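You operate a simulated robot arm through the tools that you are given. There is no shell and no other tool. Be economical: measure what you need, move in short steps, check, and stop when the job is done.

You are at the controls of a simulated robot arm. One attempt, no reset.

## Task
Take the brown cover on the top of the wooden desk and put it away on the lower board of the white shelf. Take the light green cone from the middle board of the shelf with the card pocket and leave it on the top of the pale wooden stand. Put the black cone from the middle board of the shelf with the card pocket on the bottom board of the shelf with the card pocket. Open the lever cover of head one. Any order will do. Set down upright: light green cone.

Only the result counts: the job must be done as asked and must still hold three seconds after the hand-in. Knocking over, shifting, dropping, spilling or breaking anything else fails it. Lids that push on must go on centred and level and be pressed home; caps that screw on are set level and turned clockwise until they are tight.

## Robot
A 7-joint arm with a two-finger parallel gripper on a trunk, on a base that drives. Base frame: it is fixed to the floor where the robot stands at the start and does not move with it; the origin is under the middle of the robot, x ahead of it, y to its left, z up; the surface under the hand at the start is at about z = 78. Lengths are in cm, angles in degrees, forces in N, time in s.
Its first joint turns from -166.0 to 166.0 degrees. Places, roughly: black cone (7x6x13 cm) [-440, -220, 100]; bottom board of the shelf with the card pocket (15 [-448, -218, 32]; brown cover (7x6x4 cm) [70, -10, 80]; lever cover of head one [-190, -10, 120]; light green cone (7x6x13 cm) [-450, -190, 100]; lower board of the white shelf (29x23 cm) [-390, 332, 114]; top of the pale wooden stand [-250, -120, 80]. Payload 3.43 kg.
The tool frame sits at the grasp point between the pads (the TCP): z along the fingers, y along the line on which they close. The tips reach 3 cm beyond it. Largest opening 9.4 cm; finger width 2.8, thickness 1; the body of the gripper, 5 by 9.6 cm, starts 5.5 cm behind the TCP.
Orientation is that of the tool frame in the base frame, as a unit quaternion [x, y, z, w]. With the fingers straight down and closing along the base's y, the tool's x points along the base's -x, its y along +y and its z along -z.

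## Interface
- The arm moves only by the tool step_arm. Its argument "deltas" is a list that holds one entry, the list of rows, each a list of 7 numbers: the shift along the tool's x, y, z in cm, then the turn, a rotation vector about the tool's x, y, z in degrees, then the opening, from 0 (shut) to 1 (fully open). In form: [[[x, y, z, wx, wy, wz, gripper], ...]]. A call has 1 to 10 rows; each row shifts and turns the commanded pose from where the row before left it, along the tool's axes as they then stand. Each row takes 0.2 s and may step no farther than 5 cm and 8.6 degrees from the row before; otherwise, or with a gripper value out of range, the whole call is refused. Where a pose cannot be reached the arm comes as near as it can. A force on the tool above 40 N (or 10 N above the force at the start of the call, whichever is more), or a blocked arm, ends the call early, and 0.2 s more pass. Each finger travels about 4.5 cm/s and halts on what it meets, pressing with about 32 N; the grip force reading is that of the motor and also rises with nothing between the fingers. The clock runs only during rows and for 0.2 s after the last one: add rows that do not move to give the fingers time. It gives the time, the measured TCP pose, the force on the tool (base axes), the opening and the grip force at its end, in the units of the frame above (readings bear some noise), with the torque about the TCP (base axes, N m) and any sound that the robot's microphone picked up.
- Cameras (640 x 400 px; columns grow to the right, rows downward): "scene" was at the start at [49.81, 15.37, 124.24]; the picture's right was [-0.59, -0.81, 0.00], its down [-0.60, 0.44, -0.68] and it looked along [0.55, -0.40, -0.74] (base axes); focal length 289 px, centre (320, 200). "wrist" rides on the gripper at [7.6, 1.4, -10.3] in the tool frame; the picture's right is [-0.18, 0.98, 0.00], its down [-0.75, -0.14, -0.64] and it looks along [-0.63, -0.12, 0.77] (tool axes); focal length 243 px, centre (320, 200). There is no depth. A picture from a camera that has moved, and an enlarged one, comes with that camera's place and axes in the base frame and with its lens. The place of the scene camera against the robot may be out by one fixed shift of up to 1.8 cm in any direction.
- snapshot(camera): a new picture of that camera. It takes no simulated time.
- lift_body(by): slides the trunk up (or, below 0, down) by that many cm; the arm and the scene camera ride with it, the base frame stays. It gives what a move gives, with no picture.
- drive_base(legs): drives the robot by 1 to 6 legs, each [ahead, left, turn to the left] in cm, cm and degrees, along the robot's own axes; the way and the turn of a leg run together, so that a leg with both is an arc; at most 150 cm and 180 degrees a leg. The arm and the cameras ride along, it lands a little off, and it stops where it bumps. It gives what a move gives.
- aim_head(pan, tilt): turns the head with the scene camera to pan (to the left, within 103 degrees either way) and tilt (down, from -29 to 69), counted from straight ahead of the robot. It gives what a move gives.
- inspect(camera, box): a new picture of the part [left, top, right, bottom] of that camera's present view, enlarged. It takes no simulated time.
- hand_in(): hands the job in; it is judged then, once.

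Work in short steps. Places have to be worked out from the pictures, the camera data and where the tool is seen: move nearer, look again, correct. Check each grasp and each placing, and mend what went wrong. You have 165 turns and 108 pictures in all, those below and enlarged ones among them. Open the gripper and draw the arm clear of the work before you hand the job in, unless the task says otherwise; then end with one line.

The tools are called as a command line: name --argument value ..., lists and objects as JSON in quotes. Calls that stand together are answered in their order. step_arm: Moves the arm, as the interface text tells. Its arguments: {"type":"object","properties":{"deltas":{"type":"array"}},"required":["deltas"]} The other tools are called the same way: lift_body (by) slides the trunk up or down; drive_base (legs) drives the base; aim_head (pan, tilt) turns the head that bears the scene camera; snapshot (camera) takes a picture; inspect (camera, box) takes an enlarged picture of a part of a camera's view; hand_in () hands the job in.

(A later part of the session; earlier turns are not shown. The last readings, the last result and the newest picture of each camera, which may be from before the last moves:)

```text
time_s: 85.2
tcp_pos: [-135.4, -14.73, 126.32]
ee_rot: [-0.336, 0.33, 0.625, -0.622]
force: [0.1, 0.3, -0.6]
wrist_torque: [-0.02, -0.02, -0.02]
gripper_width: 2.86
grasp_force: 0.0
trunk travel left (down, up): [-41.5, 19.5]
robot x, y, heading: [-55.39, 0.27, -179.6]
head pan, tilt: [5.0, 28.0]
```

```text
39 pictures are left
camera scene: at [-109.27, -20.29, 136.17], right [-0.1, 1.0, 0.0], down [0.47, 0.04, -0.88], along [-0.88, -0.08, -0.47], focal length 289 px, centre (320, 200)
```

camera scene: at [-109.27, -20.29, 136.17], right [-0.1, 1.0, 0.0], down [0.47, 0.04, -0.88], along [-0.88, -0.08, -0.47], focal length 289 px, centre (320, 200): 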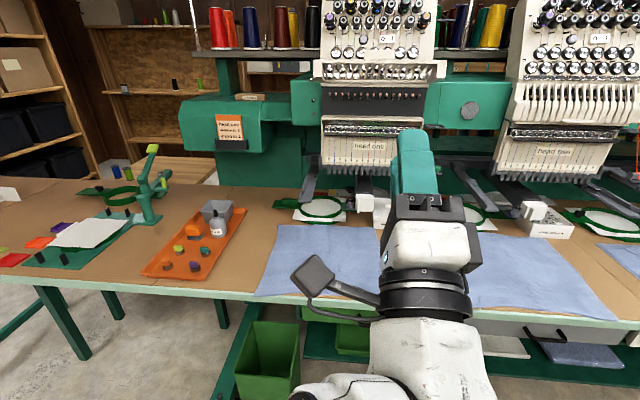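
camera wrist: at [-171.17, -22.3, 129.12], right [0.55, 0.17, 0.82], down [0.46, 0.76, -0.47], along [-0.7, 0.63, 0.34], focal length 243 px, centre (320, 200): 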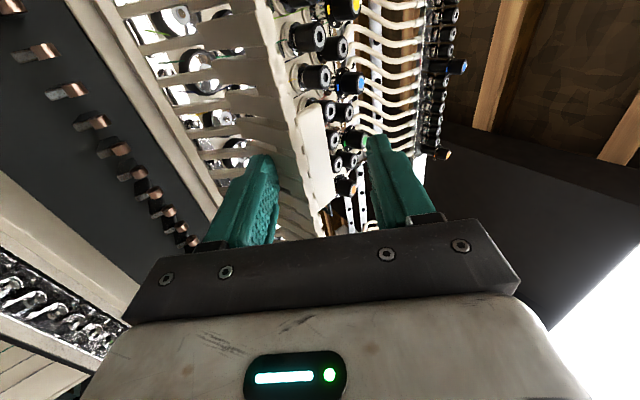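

Head one's lever cover stays open, with its levers exposed. The cones are on the wall shelf behind (black at left, light green right of it). I'll level the tool and roll it on so the camera rides on top for horizontal grasping.

step_arm --deltas '[[[0, 0, 0, 8.5, 0, 0, 0.3], [0, 0, 0, 8.5, 0, 0, 0.3], [0, 0, 0, 8.5, 0, 0, 0.3], [0, 0, 0, 8.5, 0, 0, 0.5], [0, 0, 0, 0, 0, 8.5, 1], [0, 0, 0, 0, 0, 8.5, 1], [0, 0, 0, 0, 0, 8.5, 1], [0, 0, 0, 0, 0, 8.5, 1], [0, 0, 0, 0, 0, 8.5, 1]]]'

step_arm --deltas '[[[0, 0, 0, 0, 0, 8.5, 1], [0, 0, 0, 0, 0, 8.5, 1], [0, 0, 0, 0, 0, 8.5, 1], [0, 0, 0, 0, 0, 8.5, 1], [0, 0, 0, 0, 0, 8.5, 1]]]'

drive_base --legs '[[0, 130, 0]]'

aim_head --pan 15 --tilt 25

snapshot --camera "scene"

```text
time_s: 87.2
tcp_pos: [-135.34, -14.65, 126.36]
ee_rot: [-0.288, 0.647, 0.287, -0.645]
force: [0.2, -0.1, -0.1]
wrist_torque: [0.0, -0.01, -0.02]
gripper_width: 9.42
grasp_force: 0.0
trunk travel left (down, up): [-41.5, 19.5]
robot x, y, heading: [-55.19, -0.01, -179.8]
head pan, tilt: [5.0, 28.0]
```

```text
time_s: 88.4
tcp_pos: [-135.36, -15.64, 123.99]
ee_rot: [-0.099, 0.701, 0.094, -0.7]
force: [0.1, 0.9, 0.2]
wrist_torque: [0.03, -0.01, 0.05]
gripper_width: 9.41
grasp_force: 0.0
trunk travel left (down, up): [-41.5, 19.5]
robot x, y, heading: [-55.29, 0.03, -179.4]
head pan, tilt: [5.0, 28.0]
stopped in row 5: the arm was blocked; the commanded pose is now the measured one
```

```text
time_s: 95.0
tcp_pos: [-136.22, -144.78, 124.01]
ee_rot: [-0.089, 0.702, 0.103, -0.699]
force: [0.0, -0.2, 0.2]
wrist_torque: [-0.01, -0.01, 0.0]
gripper_width: 9.41
grasp_force: 0.0
trunk travel left (down, up): [-41.5, 19.5]
robot x, y, heading: [-56.16, -131.61, 178.9]
head pan, tilt: [5.0, 28.0]
```

```text
time_s: 95.8
tcp_pos: [-136.3, -144.78, 123.97]
ee_rot: [-0.091, 0.702, 0.103, -0.699]
force: [-0.5, 0.3, -0.5]
wrist_torque: [-0.02, 0.02, 0.0]
gripper_width: 9.37
grasp_force: 0.1
trunk travel left (down, up): [-41.5, 19.5]
robot x, y, heading: [-56.07, -131.47, 178.9]
head pan, tilt: [15.0, 25.0]
```

```text
38 pictures are left
camera scene: at [-110.24, -151.85, 136.65], right [-0.24, 0.97, 0.0], down [0.41, 0.1, -0.91], along [-0.88, -0.22, -0.42], focal length 289 px, centre (320, 200)
```

scene: 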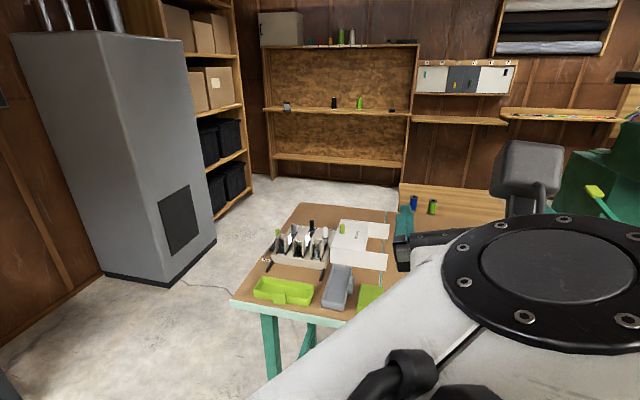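

The view shows the wall shelf with its three boards, a corridor between the table end (y = -189) and the grey cabinet (y = -286). I'll strafe to the corridor's middle and drive through towards the shelf.

drive_base --legs '[[0, 106, 1], [140, 0, 0], [95, 0, 0]]'

aim_head --pan -5 --tilt 22

snapshot --camera "scene"

```text
time_s: 112.4
tcp_pos: [-371.27, -258.99, 124.0]
ee_rot: [0.104, -0.7, -0.089, 0.701]
force: [-0.4, -0.5, -0.3]
wrist_torque: [0.04, 0.0, -0.04]
gripper_width: 9.39
grasp_force: 0.0
trunk travel left (down, up): [-41.5, 19.5]
robot x, y, heading: [-291.41, -242.23, -178.8]
head pan, tilt: [15.0, 25.0]
```

```text
time_s: 113.2
tcp_pos: [-371.3, -259.0, 123.9]
ee_rot: [0.103, -0.7, -0.09, 0.701]
force: [0.3, -0.3, 0.1]
wrist_torque: [-0.01, -0.01, -0.01]
gripper_width: 9.39
grasp_force: 0.0
trunk travel left (down, up): [-41.5, 19.5]
robot x, y, heading: [-291.21, -242.12, -178.7]
head pan, tilt: [-5.0, 22.0]
```

```text
37 pictures are left
camera scene: at [-345.4, -261.71, 137.13], right [0.06, 1.0, 0.0], down [0.37, -0.02, -0.93], along [-0.93, 0.06, -0.37], focal length 289 px, centre (320, 200)
```

scene: 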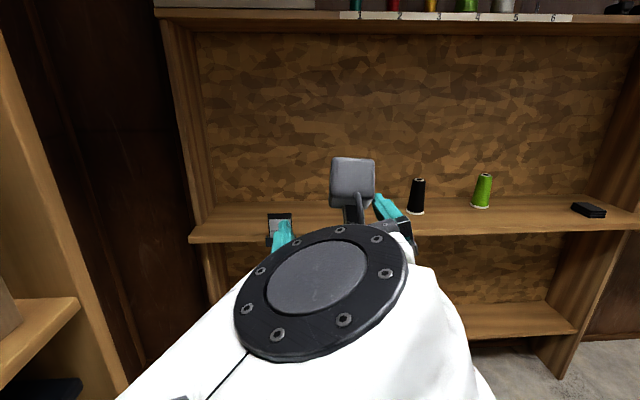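

Both cones stand about 17 cm behind the front edge (x = -425): black at (-441, -220), green at (-444, -193), with roughly 58 cm clear above. I'll pitch the tool down about 30° and finish the roll here in free space.

step_arm --deltas '[[[0, 0, 0, 0, -8, 0, 1], [0, 0, 0, 0, -8, 0, 1], [0, 0, 0, 0, -8, 0, 1], [0, 0, 0, 0, -8, 0, 1], [0, 0, 0, 0, 0, 5, 1], [0, 0, 0, 0, 0, 5, 1], [0, 0, 0, 0, 0, 5, 1]]]'

drive_base --legs '[[0, -38, 0], [35, 0, -1]]'

snapshot --camera "wrist"

```text
time_s: 113.8
tcp_pos: [-370.84, -260.46, 121.58]
ee_rot: [-0.161, 0.759, 0.166, -0.609]
force: [0.3, -0.1, 0.8]
wrist_torque: [0.02, 0.02, 0.0]
gripper_width: 9.4
grasp_force: 0.1
trunk travel left (down, up): [-41.5, 19.5]
robot x, y, heading: [-291.64, -242.12, -178.8]
head pan, tilt: [-5.0, 22.0]
stopped in row 2: the arm was blocked; the commanded pose is now the measured one
```

```text
time_s: 118.1
tcp_pos: [-408.28, -219.61, 121.55]
ee_rot: [-0.147, 0.762, 0.178, -0.606]
force: [-0.3, -0.9, -0.1]
wrist_torque: [-0.02, 0.0, 0.0]
gripper_width: 9.39
grasp_force: 0.1
trunk travel left (down, up): [-41.5, 19.5]
robot x, y, heading: [-328.59, -203.95, 179.2]
head pan, tilt: [-5.0, 22.0]
```

```text
36 pictures are left
camera wrist: at [-399.97, -222.49, 130.91], right [0.03, 0.96, 0.28], down [0.8, 0.14, -0.59], along [-0.61, 0.24, -0.76], focal length 243 px, centre (320, 200)
```

wrist: 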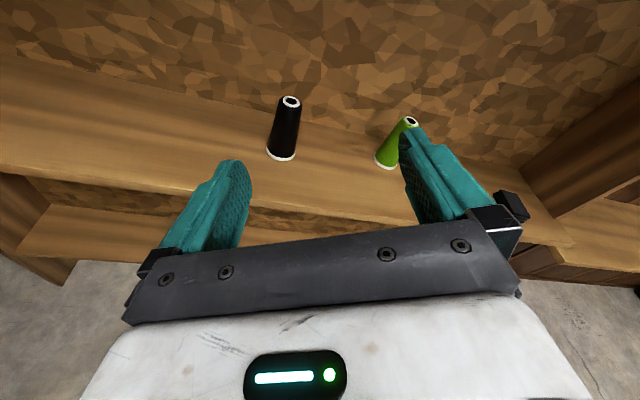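

The arm keeps blocking in this wrist posture. With so much clearance above, a steep downward grasp with the camera on the robot's side works as well, so I'll back off 30 cm and unwind the roll by -154°.

drive_base --legs '[[-30, 0, 0]]'

step_arm --deltas '[[[0, 0, 0, 0, 0, -8.5, 1], [0, 0, 0, 0, 0, -8.5, 1], [0, 0, 0, 0, 0, -8.5, 1], [0, 0, 0, 0, 0, -8.5, 1], [0, 0, 0, 0, 0, -8.5, 1], [0, 0, 0, 0, 0, -8.5, 1], [0, 0, 0, 0, 0, -8.5, 1], [0, 0, 0, 0, 0, -8.5, 1], [0, 0, 0, 0, 0, -8.5, 1], [0, 0, 0, 0, 0, -8.5, 1]]]'

step_arm --deltas '[[[0, 0, 0, 0, 0, -8.5, 1], [0, 0, 0, 0, 0, -8.5, 1], [0, 0, 0, 0, 0, -8.5, 1], [0, 0, 0, 0, 0, -8.5, 1], [0, 0, 0, 0, 0, -8.5, 1], [0, 0, 0, 0, 0, -8.5, 1], [0, 0, 0, 0, 0, -8.5, 1], [0, 0, 0, 0, 0, -8.5, 1]]]'

step_arm --deltas '[[[0, 0, 0, 0, 8, 0, 1], [0, 0, 0, 0, 8, 0, 1], [0, 0, 0, 0, 8, 0, 1], [0, 0, 0, 0, 8, 0, 1], [0, 0, 0, 0, 8, 0, 1], [0, 0, 0, 0, 8, 0, 1]]]'

```text
time_s: 120.2
tcp_pos: [-378.61, -220.17, 121.56]
ee_rot: [-0.148, 0.761, 0.177, -0.606]
force: [0.4, 0.1, 0.5]
wrist_torque: [0.01, 0.03, 0.04]
gripper_width: 9.4
grasp_force: 0.0
trunk travel left (down, up): [-41.5, 19.5]
robot x, y, heading: [-298.77, -204.24, 179.4]
head pan, tilt: [-5.0, 22.0]
```

```text
time_s: 122.3
tcp_pos: [-378.7, -220.35, 121.48]
ee_rot: [0.624, -0.46, -0.54, 0.327]
force: [0.5, 0.6, -0.3]
wrist_torque: [0.01, 0.01, 0.02]
gripper_width: 9.4
grasp_force: 0.1
trunk travel left (down, up): [-41.5, 19.5]
robot x, y, heading: [-298.64, -204.45, 179.6]
head pan, tilt: [-5.0, 22.0]
```

```text
time_s: 124.2
tcp_pos: [-378.63, -220.19, 121.47]
ee_rot: [0.775, -0.033, -0.63, -0.031]
force: [0.7, -0.6, 0.3]
wrist_torque: [-0.01, -0.02, 0.0]
gripper_width: 9.41
grasp_force: 0.2
trunk travel left (down, up): [-41.5, 19.5]
robot x, y, heading: [-298.76, -204.33, 179.3]
head pan, tilt: [-5.0, 22.0]
```

```text
time_s: 125.5
tcp_pos: [-378.59, -220.17, 121.47]
ee_rot: [0.965, -0.042, -0.259, -0.014]
force: [0.2, 0.3, -0.2]
wrist_torque: [0.0, -0.04, -0.04]
gripper_width: 9.39
grasp_force: 0.1
trunk travel left (down, up): [-41.5, 19.5]
robot x, y, heading: [-298.81, -204.21, 179.6]
head pan, tilt: [-5.0, 22.0]
```

The arm unwound smoothly and the tool now points forward and 60° down. I'll drive 42 cm closer and look through the wrist camera.

drive_base --legs '[[42, 0, 0]]'

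snapshot --camera "wrist"

snapshot --camera "scene"

```text
time_s: 128.1
tcp_pos: [-420.1, -220.14, 121.64]
ee_rot: [0.964, -0.04, -0.262, -0.013]
force: [0.6, 0.0, -0.4]
wrist_torque: [-0.02, 0.01, 0.0]
gripper_width: 9.38
grasp_force: 0.0
trunk travel left (down, up): [-41.5, 19.5]
robot x, y, heading: [-340.75, -204.45, 179.6]
head pan, tilt: [-5.0, 22.0]
```

```text
35 pictures are left
camera wrist: at [-408.61, -222.59, 126.57], right [-0.24, -0.97, 0.09], down [-0.31, 0.17, 0.93], along [-0.92, 0.2, -0.34], focal length 243 px, centre (320, 200)
```

wrist: 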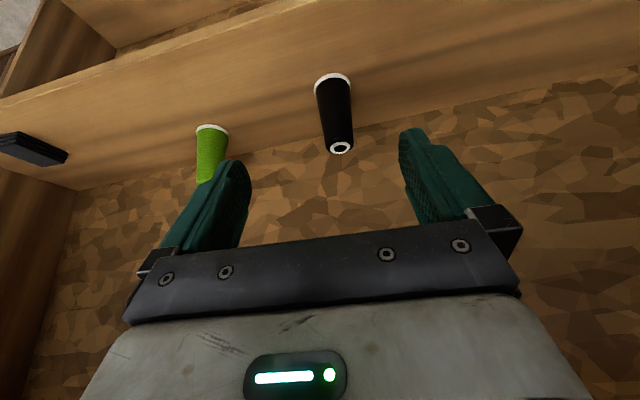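

```text
34 pictures are left
camera scene: at [-394.91, -222.15, 137.14], right [0.09, 1.0, 0.0], down [0.37, -0.03, -0.93], along [-0.92, 0.09, -0.37], focal length 289 px, centre (320, 200)
```

scene: 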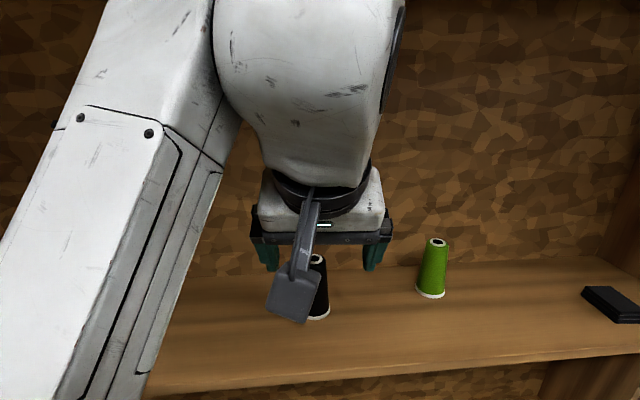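

The wrist view puts the black cone upright at (-441.2, -219.7), 13 cm tall, top about 3.7 cm wide. I'll move to a point 12 cm back along the tool axis from the grasp.

step_arm --deltas '[[[-1.84, 0.2, 4.32, 0, 0, 0, 1], [-1.84, 0.2, 4.32, 0, 0, 0, 1], [-1.84, 0.2, 4.32, 0, 0, 0, 1], [-1.84, 0.2, 4.32, 0, 0, 0, 1]]]'

snapshot --camera "wrist"

```text
time_s: 129.1
tcp_pos: [-435.35, -219.43, 110.48]
ee_rot: [0.964, -0.042, -0.261, -0.013]
force: [0.2, 0.7, 0.8]
wrist_torque: [0.04, 0.02, -0.04]
gripper_width: 9.4
grasp_force: 0.0
trunk travel left (down, up): [-41.5, 19.5]
robot x, y, heading: [-340.62, -204.06, 179.8]
head pan, tilt: [-5.0, 22.0]
```

```text
33 pictures are left
camera wrist: at [-423.77, -221.82, 115.42], right [-0.24, -0.97, 0.09], down [-0.31, 0.17, 0.93], along [-0.92, 0.2, -0.34], focal length 243 px, centre (320, 200)
```

wrist: 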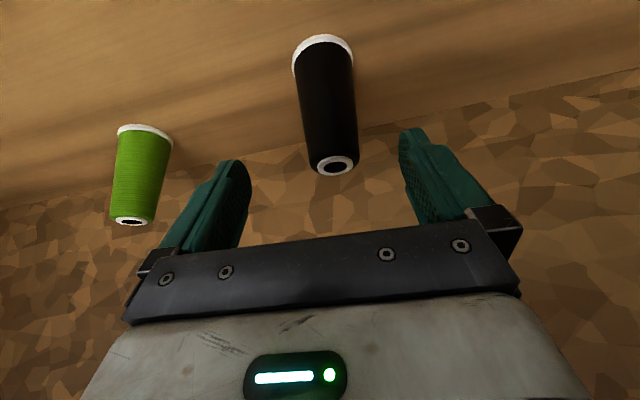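

The cone sits between the finger lines. I'll descend 12 cm along the tool axis and close.

step_arm --deltas '[[[0, 0.27, 4, 0, 0, 0, 1], [0, 0.27, 4, 0, 0, 0, 1], [0, 0.27, 4, 0, 0, 0, 1], [0, 0, 0, 0, 0, 0, 0.5], [0, 0, 0, 0, 0, 0, 0.3], [0, 0, 0, 0, 0, 0, 0.2], [0, 0, 0, 0, 0, 0, 0.2], [0, 0, 0, 0, 0, 0, 0.2]]]'

snapshot --camera "wrist"

```text
time_s: 130.9
tcp_pos: [-441.58, -219.94, 99.82]
ee_rot: [0.965, -0.041, -0.26, -0.013]
force: [-0.7, 0.8, 0.4]
wrist_torque: [-0.01, -0.01, -0.03]
gripper_width: 5.83
grasp_force: 32.1
trunk travel left (down, up): [-41.5, 19.5]
robot x, y, heading: [-340.57, -204.4, 179.8]
head pan, tilt: [-5.0, 22.0]
```

```text
32 pictures are left
camera wrist: at [-429.93, -222.29, 104.81], right [-0.24, -0.97, 0.09], down [-0.31, 0.17, 0.93], along [-0.92, 0.2, -0.34], focal length 243 px, centre (320, 200)
```

wrist: 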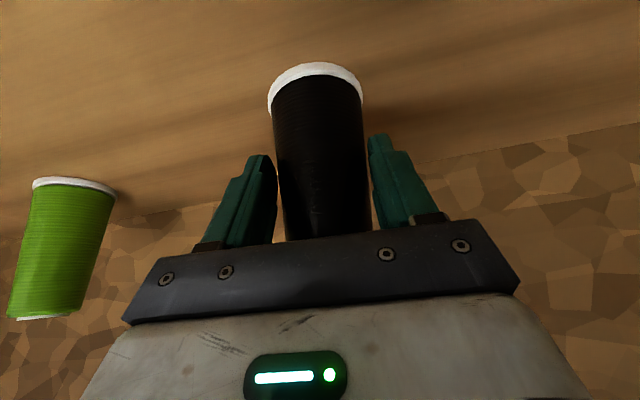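

The black cone is gripped (5.8 cm). I'll lift it 4 cm, back out of the shelf, and lower the trunk.

step_arm --deltas '[[[-1.01, 0, -1.72, 0, 0, 0, 0.2], [-1.01, 0, -1.72, 0, 0, 0, 0.2], [-1.0, 0, -1.7, 0, 0, 0, 0.2]]]'

drive_base --legs '[[-42, 0, 0]]'

lift_body --by -41.4

aim_head --pan -8 --tilt 30

snapshot --camera "scene"

snapshot --camera "wrist"

```text
time_s: 131.7
tcp_pos: [-441.49, -219.91, 105.9]
ee_rot: [0.964, -0.041, -0.261, -0.013]
force: [0.3, 0.3, -1.4]
wrist_torque: [0.0, 0.0, 0.03]
gripper_width: 5.81
grasp_force: 32.2
trunk travel left (down, up): [-41.5, 19.5]
robot x, y, heading: [-340.73, -204.22, 179.6]
head pan, tilt: [-5.0, 22.0]
```

```text
time_s: 134.2
tcp_pos: [-401.04, -220.01, 105.81]
ee_rot: [0.965, -0.042, -0.26, -0.013]
force: [1.6, 0.2, -2.4]
wrist_torque: [-0.01, -0.03, -0.02]
gripper_width: 5.81
grasp_force: 32.7
trunk travel left (down, up): [-41.5, 19.5]
robot x, y, heading: [-300.34, -204.75, 179.6]
head pan, tilt: [-5.0, 22.0]
```

```text
refused: -41.4 is not a number from -40 to 40
```

```text
time_s: 134.9
tcp_pos: [-401.0, -219.92, 105.97]
ee_rot: [0.965, -0.041, -0.26, -0.012]
force: [0.6, 0.1, -1.2]
wrist_torque: [0.02, -0.03, 0.02]
gripper_width: 5.81
grasp_force: 31.6
trunk travel left (down, up): [-41.5, 19.5]
robot x, y, heading: [-299.96, -204.35, 179.5]
head pan, tilt: [-8.0, 30.0]
```

```text
31 pictures are left
camera scene: at [-354.12, -221.84, 135.85], right [0.14, 0.99, 0.0], down [0.49, -0.07, -0.87], along [-0.86, 0.13, -0.5], focal length 289 px, centre (320, 200)
```

scene: 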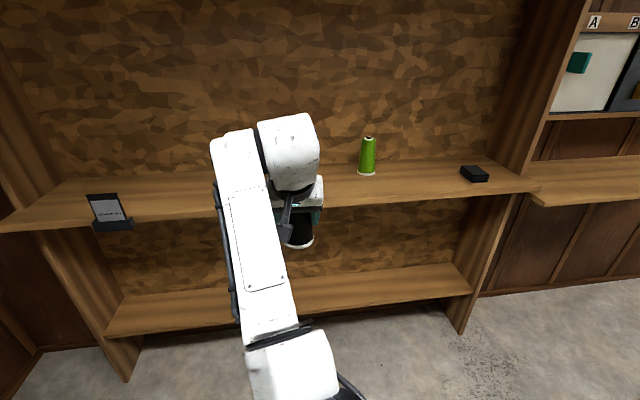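

```text
30 pictures are left
camera wrist: at [-389.37, -222.41, 110.85], right [-0.24, -0.97, 0.09], down [-0.31, 0.17, 0.93], along [-0.92, 0.2, -0.34], focal length 243 px, centre (320, 200)
```

wrist: 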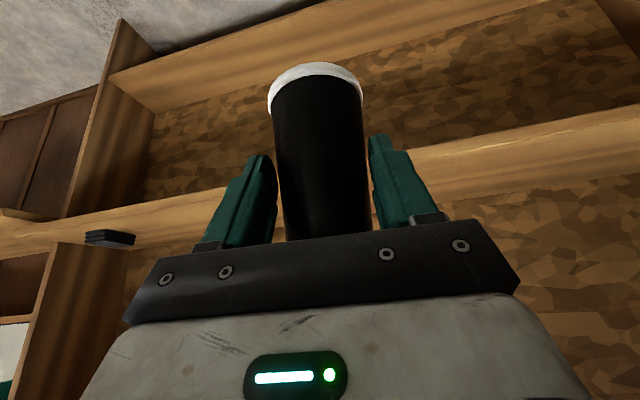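

The bottom board spans x = -440 to -454 at z = 32. I'll lower the trunk 40 cm, then lower the arm 21 cm here in front of the shelf.

lift_body --by -40

step_arm --deltas '[[[2.13, 0, 3.62, 0, 0, 0, 0.2], [2.13, 0, 3.62, 0, 0, 0, 0.2], [2.13, 0, 3.62, 0, 0, 0, 0.2], [2.13, 0, 3.62, 0, 0, 0, 0.2], [2.13, 0, 3.62, 0, 0, 0, 0.2]]]'

snapshot --camera "scene"

```text
time_s: 138.8
tcp_pos: [-401.0, -219.97, 65.86]
ee_rot: [0.965, -0.042, -0.26, -0.013]
force: [0.0, 0.0, -2.2]
wrist_torque: [0.0, -0.01, 0.0]
gripper_width: 5.81
grasp_force: 31.7
trunk travel left (down, up): [-1.5, 59.5]
robot x, y, heading: [-300.04, -204.53, 179.6]
head pan, tilt: [-8.0, 30.0]
```

```text
time_s: 140.0
tcp_pos: [-400.97, -220.01, 44.94]
ee_rot: [0.964, -0.041, -0.261, -0.012]
force: [0.2, -0.6, -1.8]
wrist_torque: [0.01, -0.01, 0.0]
gripper_width: 5.8
grasp_force: 31.4
trunk travel left (down, up): [-1.5, 59.5]
robot x, y, heading: [-299.71, -204.62, 179.7]
head pan, tilt: [-8.0, 30.0]
```

```text
29 pictures are left
camera scene: at [-354.1, -221.84, 95.86], right [0.15, 0.99, 0.0], down [0.49, -0.07, -0.87], along [-0.86, 0.13, -0.5], focal length 289 px, centre (320, 200)
```

scene: 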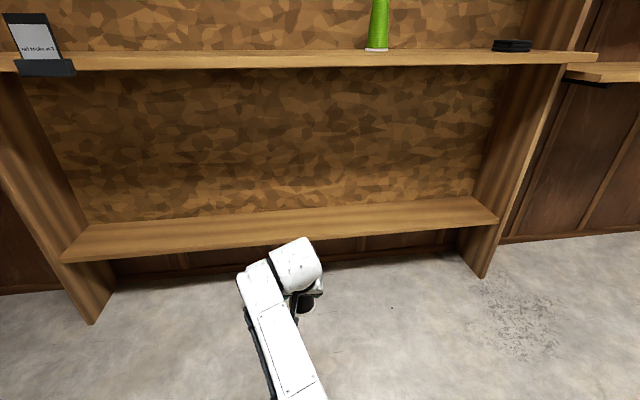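

The bottom board is empty and its middle is near x = -447. I'll drive forward 46 cm with the cone about 6 cm above the board's level.

drive_base --legs '[[46, 0, 0]]'

snapshot --camera "wrist"

```text
time_s: 142.7
tcp_pos: [-446.07, -219.99, 44.92]
ee_rot: [0.965, -0.04, -0.26, -0.013]
force: [-0.2, 0.6, -1.9]
wrist_torque: [-0.02, -0.02, 0.0]
gripper_width: 5.8
grasp_force: 31.2
trunk travel left (down, up): [-1.5, 59.5]
robot x, y, heading: [-345.35, -204.15, 179.8]
head pan, tilt: [-8.0, 30.0]
```

```text
28 pictures are left
camera wrist: at [-434.42, -222.42, 49.91], right [-0.24, -0.97, 0.09], down [-0.31, 0.16, 0.93], along [-0.92, 0.2, -0.34], focal length 243 px, centre (320, 200)
```

wrist: 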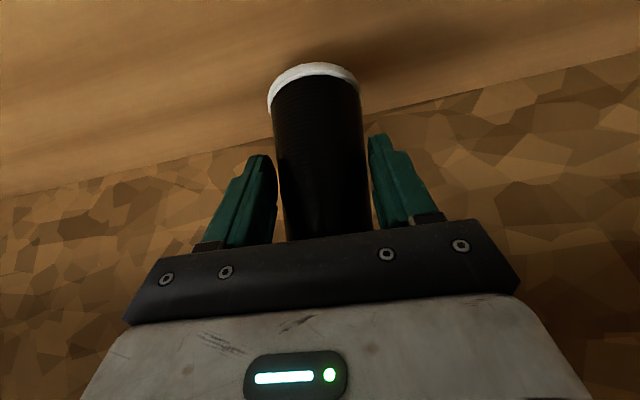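

The cone is over the board (back edge near -458). I'll lower 5.6 cm, then creep down.

step_arm --deltas '[[[0.96, 0, 1.64, 0, 0, 0, 0.2], [0.96, 0, 1.64, 0, 0, 0, 0.2], [0.81, 0, 1.38, 0, 0, 0, 0.2], [0.15, 0, 0.26, 0, 0, 0, 0.2]]]'

step_arm --deltas '[[[0.13, 0, 0.21, 0, 0, 0, 0.2], [0.1, 0, 0.17, 0, 0, 0, 0.2]]]'

```text
time_s: 143.9
tcp_pos: [-446.25, -220.01, 39.9]
ee_rot: [0.963, -0.041, -0.268, -0.012]
force: [3.8, 0.9, 10.5]
wrist_torque: [-0.07, -0.26, 0.03]
gripper_width: 5.82
grasp_force: 31.7
trunk travel left (down, up): [-1.5, 59.5]
robot x, y, heading: [-345.28, -204.34, 179.7]
head pan, tilt: [-8.0, 30.0]
stopped in row 4: the force on the tool passed its limit at 41 N (the readings are from after the stop); the commanded pose is now the measured one
```

```text
time_s: 144.5
tcp_pos: [-446.5, -220.12, 39.99]
ee_rot: [0.962, -0.04, -0.271, -0.012]
force: [3.0, 0.8, 9.8]
wrist_torque: [0.0, -0.21, -0.01]
gripper_width: 5.79
grasp_force: 31.8
trunk travel left (down, up): [-1.5, 59.5]
robot x, y, heading: [-344.88, -204.12, 179.7]
head pan, tilt: [-8.0, 30.0]
stopped in row 2: the force on the tool passed its limit at 42 N (the readings are from after the stop); the commanded pose is now the measured one
```

Contact at z = 40, so the cone appears to be on the board. I'll look before releasing.

snapshot --camera "wrist"

snapshot --camera "scene"

```text
27 pictures are left
camera wrist: at [-434.79, -222.44, 44.69], right [-0.24, -0.97, 0.09], down [-0.29, 0.16, 0.94], along [-0.93, 0.2, -0.32], focal length 243 px, centre (320, 200)
```

wrist: 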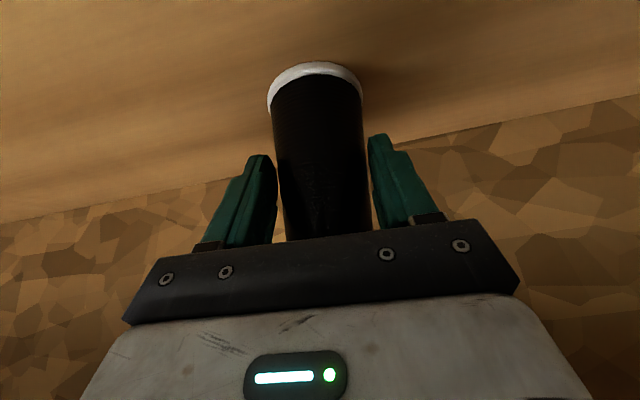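

```text
26 pictures are left
camera scene: at [-399.13, -221.79, 95.83], right [0.14, 0.99, 0.0], down [0.49, -0.07, -0.87], along [-0.86, 0.12, -0.5], focal length 289 px, centre (320, 200)
```

scene: 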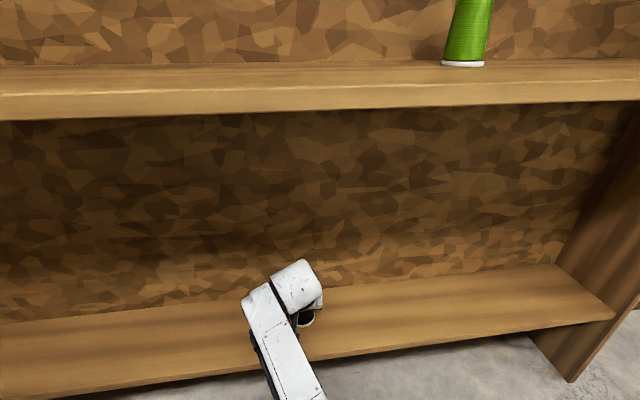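

The cone stands on the board. I'll release it, withdraw along the tool axis and drive back.

step_arm --deltas '[[[0, 0, 0, 0, 0, 0, 0.7], [0, 0, 0, 0, 0, 0, 1], [0, 0, 0, 0, 0, 0, 1], [0, 0, -2.5, 0, 0, 0, 1], [0, 0, -2.5, 0, 0, 0, 1], [0, 0, -2.5, 0, 0, 0, 1]]]'

drive_base --legs '[[-46, 0, 0]]'

lift_body --by 40

snapshot --camera "scene"

```text
time_s: 145.9
tcp_pos: [-442.65, -220.4, 46.11]
ee_rot: [0.962, -0.041, -0.27, -0.013]
force: [0.2, -0.1, -0.6]
wrist_torque: [-0.05, 0.0, -0.01]
gripper_width: 9.4
grasp_force: 0.2
trunk travel left (down, up): [-1.5, 59.5]
robot x, y, heading: [-344.86, -204.43, 180.0]
head pan, tilt: [-8.0, 30.0]
```

```text
time_s: 148.7
tcp_pos: [-396.59, -220.29, 46.1]
ee_rot: [0.962, -0.042, -0.269, -0.013]
force: [-0.6, -0.7, -0.1]
wrist_torque: [0.02, 0.0, 0.0]
gripper_width: 9.39
grasp_force: 0.0
trunk travel left (down, up): [-1.5, 59.5]
robot x, y, heading: [-298.97, -204.25, 179.6]
head pan, tilt: [-8.0, 30.0]
```

```text
time_s: 152.5
tcp_pos: [-396.69, -220.33, 86.2]
ee_rot: [0.962, -0.041, -0.269, -0.013]
force: [-0.3, 0.0, 0.0]
wrist_torque: [0.03, 0.03, 0.01]
gripper_width: 9.39
grasp_force: 0.1
trunk travel left (down, up): [-41.5, 19.5]
robot x, y, heading: [-299.12, -204.62, 179.7]
head pan, tilt: [-8.0, 30.0]
```

```text
25 pictures are left
camera scene: at [-353.07, -221.85, 135.85], right [0.14, 0.99, 0.0], down [0.49, -0.07, -0.87], along [-0.86, 0.13, -0.5], focal length 289 px, centre (320, 200)
```

scene: 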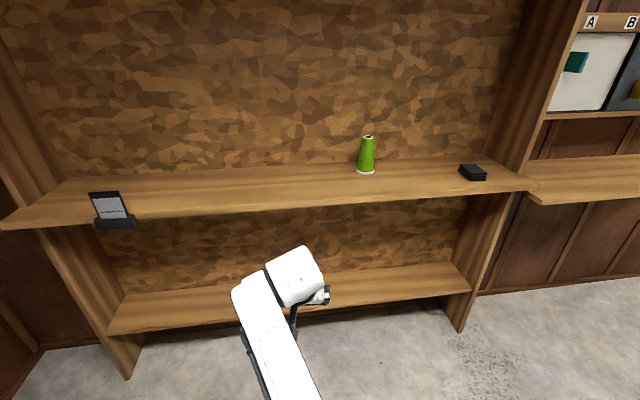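

Now the light green cone, at about (-444.3, -194). I'll raise the arm 25 cm, strafe right 26 cm, then drive in with the fingers above the cone's top.

step_arm --deltas '[[[-2.15, 0, -3.6, 0, 0, 0, 1], [-2.15, 0, -3.6, 0, 0, 0, 1], [-2.15, 0, -3.6, 0, 0, 0, 1], [-2.15, 0, -3.6, 0, 0, 0, 1], [-2.15, 0, -3.6, 0, 0, 0, 1], [-2.15, 0, -3.6, 0, 0, 0, 1]]]'

drive_base --legs '[[0, -26, 0], [37, 0, 0]]'

snapshot --camera "wrist"

```text
time_s: 153.9
tcp_pos: [-396.48, -220.47, 111.19]
ee_rot: [0.962, -0.041, -0.269, -0.013]
force: [0.6, -0.1, -0.5]
wrist_torque: [0.0, -0.02, -0.02]
gripper_width: 9.4
grasp_force: 0.1
trunk travel left (down, up): [-41.5, 19.5]
robot x, y, heading: [-298.91, -204.8, 179.5]
head pan, tilt: [-8.0, 30.0]
```

```text
time_s: 157.7
tcp_pos: [-432.94, -195.37, 111.25]
ee_rot: [0.962, -0.037, -0.269, -0.011]
force: [-0.1, 0.4, 0.0]
wrist_torque: [-0.04, 0.01, -0.03]
gripper_width: 9.4
grasp_force: 0.2
trunk travel left (down, up): [-41.5, 19.5]
robot x, y, heading: [-335.62, -178.69, -179.6]
head pan, tilt: [-8.0, 30.0]
```

```text
24 pictures are left
camera wrist: at [-421.15, -197.77, 115.98], right [-0.23, -0.97, 0.09], down [-0.3, 0.16, 0.94], along [-0.93, 0.19, -0.33], focal length 243 px, centre (320, 200)
```

wrist: 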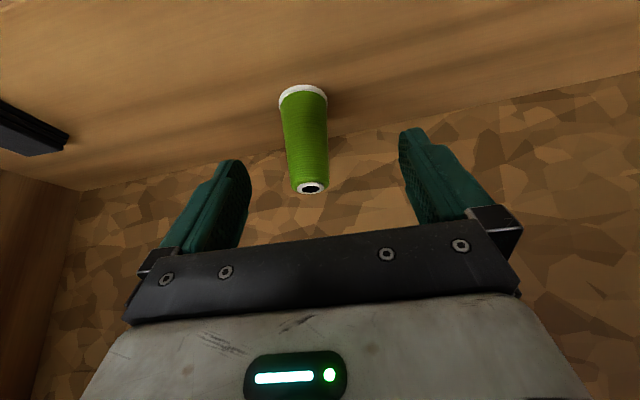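

Green cone refined to (-444.3, -192.3). I'll first align sideways, then go down along the tool axis and close on it.

step_arm --deltas '[[[-2, -1.1, 1.5, 0, 0, 0, 1], [-2, -1.1, 1.5, 0, 0, 0, 1], [0, 0, 4.2, 0, 0, 0, 1], [0, 0, 4.2, 0, 0, 0, 1], [0, 0, 4.2, 0, 0, 0, 1], [0, 0, 0, 0, 0, 0, 0.5], [0, 0, 0, 0, 0, 0, 0.3], [0, 0, 0, 0, 0, 0, 0.2], [0, 0, 0, 0, 0, 0, 0.2], [0, 0, 0, 0, 0, 0, 0.2]]]'

snapshot --camera "wrist"

```text
time_s: 159.9
tcp_pos: [-444.26, -192.44, 99.97]
ee_rot: [0.962, -0.037, -0.269, -0.012]
force: [-0.5, 0.6, 0.4]
wrist_torque: [0.04, 0.02, -0.05]
gripper_width: 4.48
grasp_force: 31.9
trunk travel left (down, up): [-41.5, 19.5]
robot x, y, heading: [-335.56, -178.28, -179.8]
head pan, tilt: [-8.0, 30.0]
```

```text
23 pictures are left
camera wrist: at [-432.46, -194.81, 104.84], right [-0.23, -0.97, 0.09], down [-0.3, 0.16, 0.94], along [-0.93, 0.19, -0.33], focal length 243 px, centre (320, 200)
```

wrist: 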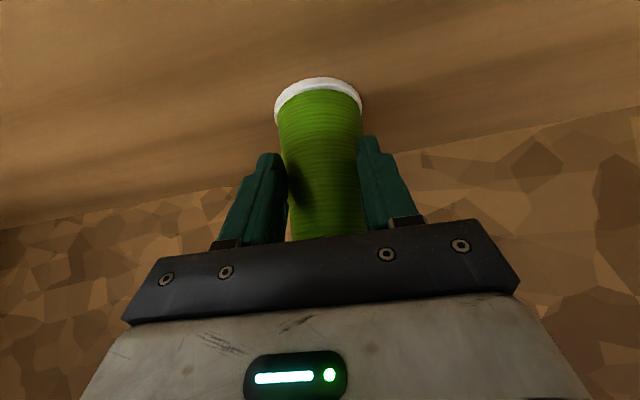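

Green cone gripped (4.5 cm). I'll lift it straight up 5 cm, back out, and look at both the shelf's bottom board and the stand's direction.

step_arm --deltas '[[[-0.9, 0, -1.45, 0, 0, 0, 0.2], [-0.9, 0, -1.45, 0, 0, 0, 0.2], [-0.9, 0, -1.45, 0, 0, 0, 0.2]]]'

drive_base --legs '[[-30, 0, 0]]'

aim_head --pan 10 --tilt 40

snapshot --camera "scene"

aim_head --pan -100 --tilt 30

snapshot --camera "scene"

```text
time_s: 160.7
tcp_pos: [-444.26, -192.49, 105.12]
ee_rot: [0.962, -0.037, -0.269, -0.012]
force: [0.1, -0.9, -2.4]
wrist_torque: [-0.03, -0.01, 0.01]
gripper_width: 4.47
grasp_force: 31.9
trunk travel left (down, up): [-41.5, 19.5]
robot x, y, heading: [-335.74, -178.84, -179.7]
head pan, tilt: [-8.0, 30.0]
```

```text
time_s: 162.8
tcp_pos: [-414.59, -192.11, 105.09]
ee_rot: [0.962, -0.039, -0.269, -0.013]
force: [0.2, 0.0, -0.6]
wrist_torque: [-0.01, -0.06, -0.01]
gripper_width: 4.41
grasp_force: 31.6
trunk travel left (down, up): [-41.5, 19.5]
robot x, y, heading: [-305.7, -178.62, -180.0]
head pan, tilt: [-8.0, 30.0]
```

```text
time_s: 163.6
tcp_pos: [-414.46, -192.11, 105.08]
ee_rot: [0.962, -0.039, -0.269, -0.012]
force: [0.5, 0.1, -1.7]
wrist_torque: [-0.01, -0.05, -0.02]
gripper_width: 4.4
grasp_force: 31.4
trunk travel left (down, up): [-41.5, 19.5]
robot x, y, heading: [-305.64, -178.74, -180.0]
head pan, tilt: [10.0, 40.0]
```

```text
22 pictures are left
camera scene: at [-359.05, -198.96, 134.31], right [-0.17, 0.98, 0.0], down [0.63, 0.11, -0.77], along [-0.75, -0.13, -0.64], focal length 289 px, centre (320, 200)
```

scene: 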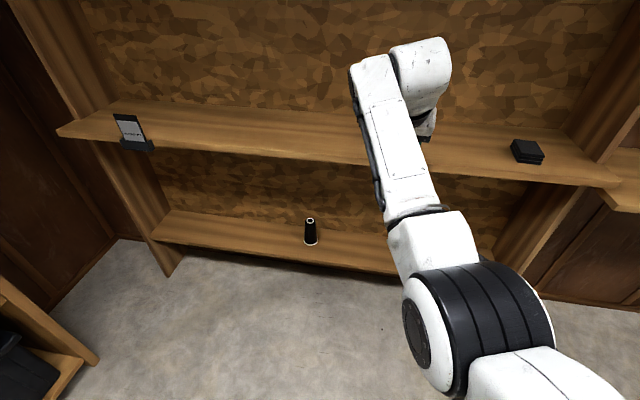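

```text
time_s: 165.4
tcp_pos: [-414.53, -192.18, 105.06]
ee_rot: [0.962, -0.039, -0.269, -0.013]
force: [-0.4, -0.6, -1.8]
wrist_torque: [0.01, -0.07, -0.03]
gripper_width: 4.32
grasp_force: 31.9
trunk travel left (down, up): [-41.5, 19.5]
robot x, y, heading: [-305.41, -178.64, -180.1]
head pan, tilt: [-100.0, 30.0]
```

```text
21 pictures are left
camera scene: at [-349.12, -188.58, 135.85], right [0.98, -0.17, 0.0], down [-0.09, -0.49, -0.87], along [0.15, 0.85, -0.5], focal length 289 px, centre (320, 200)
```

scene: 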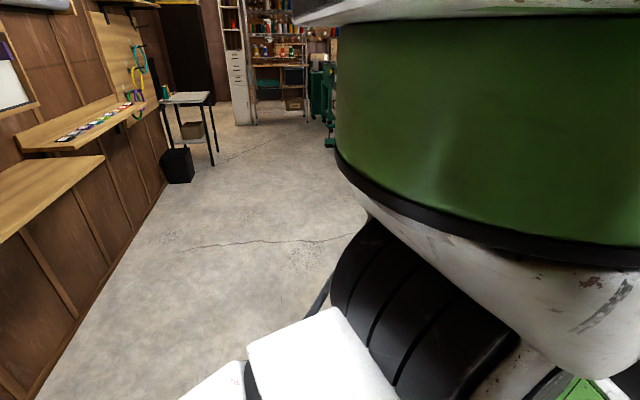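

The black cone stands upright on the bottom board. The grip width on the green cone is creeping (4.48 → 4.32), so I'll command full closing and look at how it sits before driving.

step_arm --deltas '[[[0, 0, 0, 0, 0, 0, 0], [0, 0, 0, 0, 0, 0, 0]]]'

snapshot --camera "wrist"

```text
time_s: 166.0
tcp_pos: [-414.42, -192.14, 105.07]
ee_rot: [0.962, -0.039, -0.269, -0.013]
force: [-0.4, -0.2, -1.6]
wrist_torque: [0.03, -0.09, -0.02]
gripper_width: 4.34
grasp_force: 32.0
trunk travel left (down, up): [-41.5, 19.5]
robot x, y, heading: [-305.44, -178.62, -179.9]
head pan, tilt: [-100.0, 30.0]
```

```text
20 pictures are left
camera wrist: at [-402.73, -194.49, 109.87], right [-0.24, -0.97, 0.09], down [-0.3, 0.16, 0.94], along [-0.92, 0.19, -0.33], focal length 243 px, centre (320, 200)
```

wrist: 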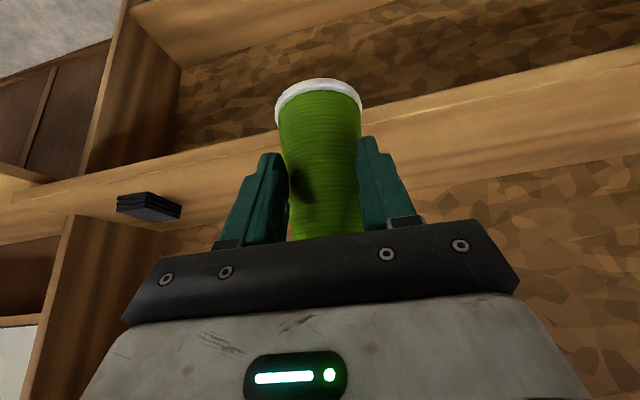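

It sits almost unchanged in the fingers. I'll turn right to face +y, then back up and strafe to bring the cone near the stand.

drive_base --legs '[[0, 0, -90], [-54, 0, 0], [0, -48, 0]]'

aim_head --pan -15 --tilt 38

snapshot --camera "scene"

```text
time_s: 175.5
tcp_pos: [-271.65, -124.46, 105.05]
ee_rot: [-0.655, 0.706, 0.182, 0.199]
force: [0.3, 0.0, -1.5]
wrist_torque: [-0.07, 0.0, 0.01]
gripper_width: 3.96
grasp_force: 32.4
trunk travel left (down, up): [-41.5, 19.5]
robot x, y, heading: [-257.46, -233.4, 90.1]
head pan, tilt: [-100.0, 30.0]
```

```text
time_s: 177.1
tcp_pos: [-271.66, -124.25, 105.15]
ee_rot: [-0.656, 0.705, 0.183, 0.198]
force: [-0.6, -0.3, -1.7]
wrist_torque: [-0.06, -0.02, -0.02]
gripper_width: 3.97
grasp_force: 31.8
trunk travel left (down, up): [-41.5, 19.5]
robot x, y, heading: [-257.42, -232.97, 90.2]
head pan, tilt: [-15.0, 38.0]
```

```text
19 pictures are left
camera scene: at [-275.69, -180.17, 134.61], right [0.97, -0.25, 0.0], down [-0.16, -0.6, -0.79], along [0.2, 0.76, -0.62], focal length 289 px, centre (320, 200)
```

scene: 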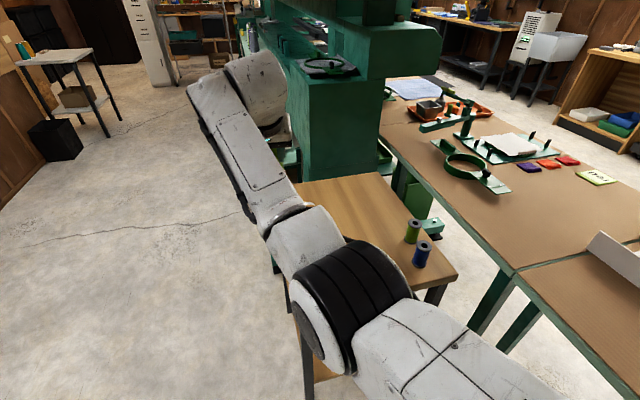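

The stand's top spans x -264 to -235, y -148 to -102, with two bobbins near (-241, -143) and (-239, -136). I'll strafe the cone over the free spot at about (-252, -119).

drive_base --legs '[[5, -19.5, 0]]'

snapshot --camera "wrist"

```text
time_s: 178.7
tcp_pos: [-251.95, -119.31, 104.98]
ee_rot: [-0.654, 0.706, 0.182, 0.199]
force: [-0.5, 0.3, -1.4]
wrist_torque: [-0.04, 0.02, -0.06]
gripper_width: 3.92
grasp_force: 32.0
trunk travel left (down, up): [-41.5, 19.5]
robot x, y, heading: [-237.75, -227.76, 90.4]
head pan, tilt: [-15.0, 38.0]
```

```text
18 pictures are left
camera wrist: at [-254.23, -130.94, 109.87], right [-0.97, 0.23, 0.09], down [0.16, 0.3, 0.94], along [0.19, 0.93, -0.33], focal length 243 px, centre (320, 200)
```

wrist: 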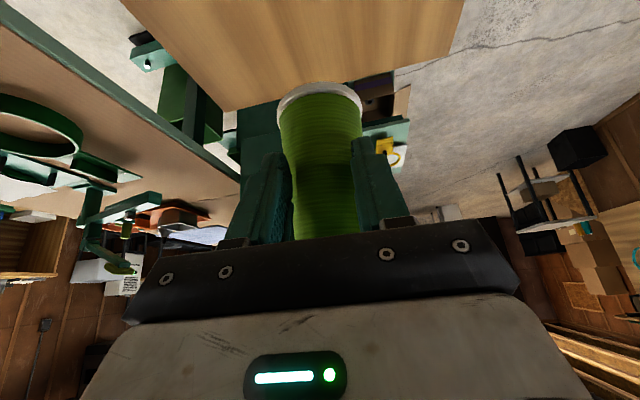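

The cone still sits at the same place in the fingers (they just press into the yarn). I'll lower 17 cm, then creep until it touches.

step_arm --deltas '[[[2.2, 0, 3.63, 0, 0, 0, 0], [2.2, 0, 3.63, 0, 0, 0, 0], [2.2, 0, 3.63, 0, 0, 0, 0], [1.9, 0, 3.1, 0, 0, 0, 0]]]'

snapshot --camera "wrist"

```text
time_s: 179.7
tcp_pos: [-251.83, -119.2, 88.78]
ee_rot: [-0.655, 0.706, 0.183, 0.198]
force: [-0.9, 0.3, -2.3]
wrist_torque: [-0.11, -0.04, 0.02]
gripper_width: 3.9
grasp_force: 32.0
trunk travel left (down, up): [-41.5, 19.5]
robot x, y, heading: [-237.57, -227.72, 90.4]
head pan, tilt: [-15.0, 38.0]
```

```text
17 pictures are left
camera wrist: at [-254.12, -130.83, 93.64], right [-0.97, 0.23, 0.09], down [0.16, 0.3, 0.94], along [0.19, 0.93, -0.33], focal length 243 px, centre (320, 200)
```

wrist: 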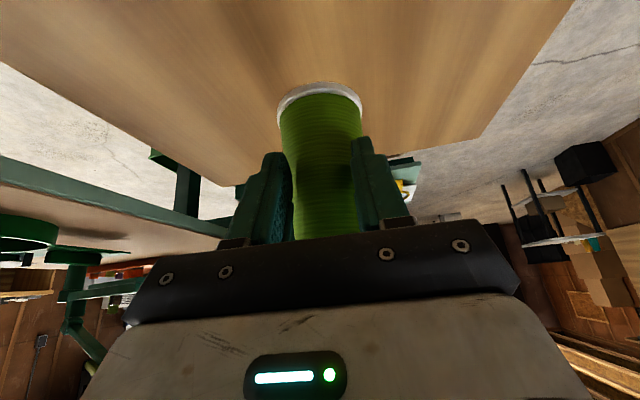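

Not touching yet; about 2 cm remain. I'll creep down in 0.35 cm steps.

step_arm --deltas '[[[0.18, 0, 0.3, 0, 0, 0, 0], [0.18, 0, 0.3, 0, 0, 0, 0], [0.18, 0, 0.3, 0, 0, 0, 0], [0.18, 0, 0.3, 0, 0, 0, 0], [0.13, 0, 0.2, 0, 0, 0, 0], [0.13, 0, 0.2, 0, 0, 0, 0], [0.13, 0, 0.2, 0, 0, 0, 0], [0.13, 0, 0.2, 0, 0, 0, 0]]]'

```text
time_s: 181.5
tcp_pos: [-251.95, -119.4, 86.36]
ee_rot: [-0.654, 0.707, 0.182, 0.198]
force: [-0.6, -0.4, -1.8]
wrist_torque: [-0.08, -0.02, 0.02]
gripper_width: 3.82
grasp_force: 32.2
trunk travel left (down, up): [-41.5, 19.5]
robot x, y, heading: [-237.61, -228.14, 90.3]
head pan, tilt: [-15.0, 38.0]
```

step_arm --deltas '[[[0.1, 0, 0.17, 0, 0, 0, 0], [0.1, 0, 0.17, 0, 0, 0, 0], [0.1, 0, 0.17, 0, 0, 0, 0], [0.1, 0, 0.17, 0, 0, 0, 0], [0.1, 0, 0.17, 0, 0, 0, 0], [0.1, 0, 0.17, 0, 0, 0, 0]]]'

inspect --camera "wrist" --box '[200, 20, 440, 250]'

```text
time_s: 182.9
tcp_pos: [-251.9, -119.3, 85.22]
ee_rot: [-0.655, 0.706, 0.182, 0.199]
force: [-0.6, 0.9, -1.2]
wrist_torque: [-0.08, -0.04, 0.0]
gripper_width: 3.81
grasp_force: 31.7
trunk travel left (down, up): [-41.5, 19.5]
robot x, y, heading: [-237.9, -228.02, 90.2]
head pan, tilt: [-15.0, 38.0]
```

```text
1.74 times, centred on (320, 135) of wrist
camera zoom: at [-254.24, -130.95, 89.96], right [-0.97, 0.23, 0.09], down [0.16, 0.3, 0.94], along [0.19, 0.93, -0.33], focal length 422 px, centre (320, 313)
```

zoom: 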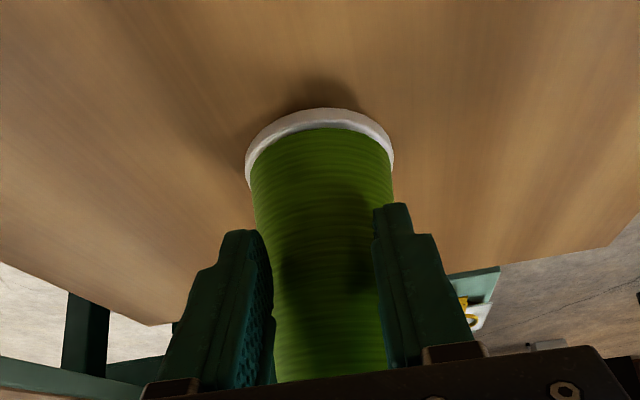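

Shadow shows it's very close to the surface. I'll keep creeping.

step_arm --deltas '[[[0.1, 0, 0.17, 0, 0, 0, 0], [0.1, 0, 0.17, 0, 0, 0, 0], [0.1, 0, 0.17, 0, 0, 0, 0], [0.1, 0, 0.17, 0, 0, 0, 0], [0.1, 0, 0.17, 0, 0, 0, 0], [0.1, 0, 0.17, 0, 0, 0, 0], [0.1, 0, 0.17, 0, 0, 0, 0], [0.1, 0, 0.17, 0, 0, 0, 0]]]'

```text
time_s: 184.7
tcp_pos: [-251.96, -119.11, 84.1]
ee_rot: [-0.655, 0.705, 0.185, 0.2]
force: [1.3, -10.5, 22.9]
wrist_torque: [0.71, -0.12, -0.09]
gripper_width: 3.74
grasp_force: 32.0
trunk travel left (down, up): [-41.5, 19.5]
robot x, y, heading: [-238.01, -228.42, 90.3]
head pan, tilt: [-15.0, 38.0]
```

It is down firmly (23 N). I'll ease off slightly and open.

step_arm --deltas '[[[-0.08, 0, -0.13, 0, 0, 0, 0], [0, 0, 0, 0, 0, 0, 0.4], [0, 0, 0, 0, 0, 0, 0.7], [0, 0, 0, 0, 0, 0, 1], [0, 0, 0, 0, 0, 0, 1], [0, 0, 0, 0, 0, 0, 1]]]'

snapshot --camera "wrist"

```text
time_s: 186.1
tcp_pos: [-251.8, -119.26, 83.75]
ee_rot: [-0.655, 0.706, 0.183, 0.199]
force: [0.1, -0.4, 0.6]
wrist_torque: [0.02, -0.04, -0.04]
gripper_width: 9.38
grasp_force: 0.1
trunk travel left (down, up): [-41.5, 19.5]
robot x, y, heading: [-237.76, -227.87, 90.5]
head pan, tilt: [-15.0, 38.0]
```

```text
15 pictures are left
camera wrist: at [-254.15, -130.93, 88.58], right [-0.97, 0.23, 0.09], down [0.16, 0.3, 0.94], along [0.19, 0.93, -0.33], focal length 243 px, centre (320, 200)
```

wrist: 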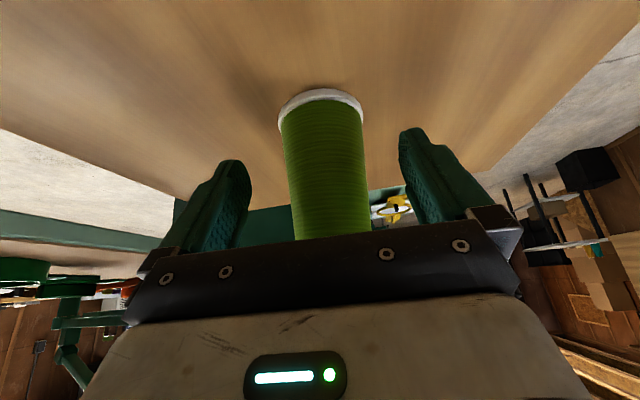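

The cone stands freely. I'll withdraw upward along the tool axis and check it from the scene camera.

step_arm --deltas '[[[0, 0, -3, 0, 0, 0, 1], [0, 0, -4, 0, 0, 0, 1], [0, 0, -4, 0, 0, 0, 1], [0, 0, -4, 0, 0, 0, 1], [-2.5, 0, -4, 0, 0, 0, 1], [-2.5, 0, -4, 0, 0, 0, 1]]]'

drive_base --legs '[[-15, 0, 0]]'

snapshot --camera "wrist"

```text
time_s: 187.5
tcp_pos: [-252.85, -126.89, 105.87]
ee_rot: [-0.655, 0.705, 0.183, 0.199]
force: [0.3, 0.0, -0.9]
wrist_torque: [-0.01, -0.03, -0.03]
gripper_width: 9.39
grasp_force: 0.1
trunk travel left (down, up): [-41.5, 19.5]
robot x, y, heading: [-237.7, -227.78, 90.4]
head pan, tilt: [-15.0, 38.0]
```

```text
time_s: 188.9
tcp_pos: [-252.53, -141.69, 105.48]
ee_rot: [-0.655, 0.707, 0.181, 0.197]
force: [-0.8, -0.2, -0.2]
wrist_torque: [0.0, 0.03, -0.01]
gripper_width: 9.38
grasp_force: 0.0
trunk travel left (down, up): [-41.5, 19.5]
robot x, y, heading: [-237.98, -243.54, 90.4]
head pan, tilt: [-15.0, 38.0]
```

```text
14 pictures are left
camera wrist: at [-254.93, -153.31, 110.47], right [-0.97, 0.23, 0.09], down [0.16, 0.3, 0.94], along [0.19, 0.92, -0.33], focal length 243 px, centre (320, 200)
```

wrist: 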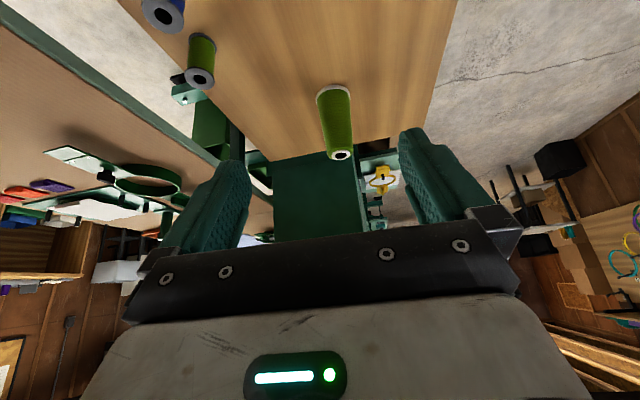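

The green cone stands upright on the stand and the bobbins are untouched. Now for the brown cover: I'll draw the arm in about 20 cm, turn left to face -x, and back out of the corridor the way I came.

step_arm --deltas '[[[4.2, 0, -2.5, 0, 0, 0, 1], [4.2, 0, -2.5, 0, 0, 0, 1], [4.2, 0, -2.5, 0, 0, 0, 1], [4.2, 0, -2.5, 0, 0, 0, 1], [4.2, 0, -2.5, 0, 0, 0, 0.5]]]'

drive_base --legs '[[0, 0, 90], [-100, 0, 0], [-100, 0, 0]]'

```text
time_s: 190.1
tcp_pos: [-254.23, -167.12, 106.44]
ee_rot: [-0.653, 0.706, 0.185, 0.201]
force: [0.6, 0.2, -0.5]
wrist_torque: [0.03, 0.01, 0.03]
gripper_width: 5.88
grasp_force: 0.1
trunk travel left (down, up): [-41.5, 19.5]
robot x, y, heading: [-237.85, -243.31, 90.2]
head pan, tilt: [-15.0, 38.0]
```

```text
time_s: 191.0
tcp_pos: [-256.42, -169.34, 108.63]
ee_rot: [-0.654, 0.696, 0.203, 0.215]
force: [0.5, -0.8, 0.3]
wrist_torque: [-0.02, 0.05, -0.02]
gripper_width: 4.68
grasp_force: 0.1
trunk travel left (down, up): [-41.5, 19.5]
robot x, y, heading: [-238.88, -242.51, 91.0]
head pan, tilt: [-15.0, 38.0]
stopped in leg 1: the robot was blocked; the commanded pose is now the measured one
```

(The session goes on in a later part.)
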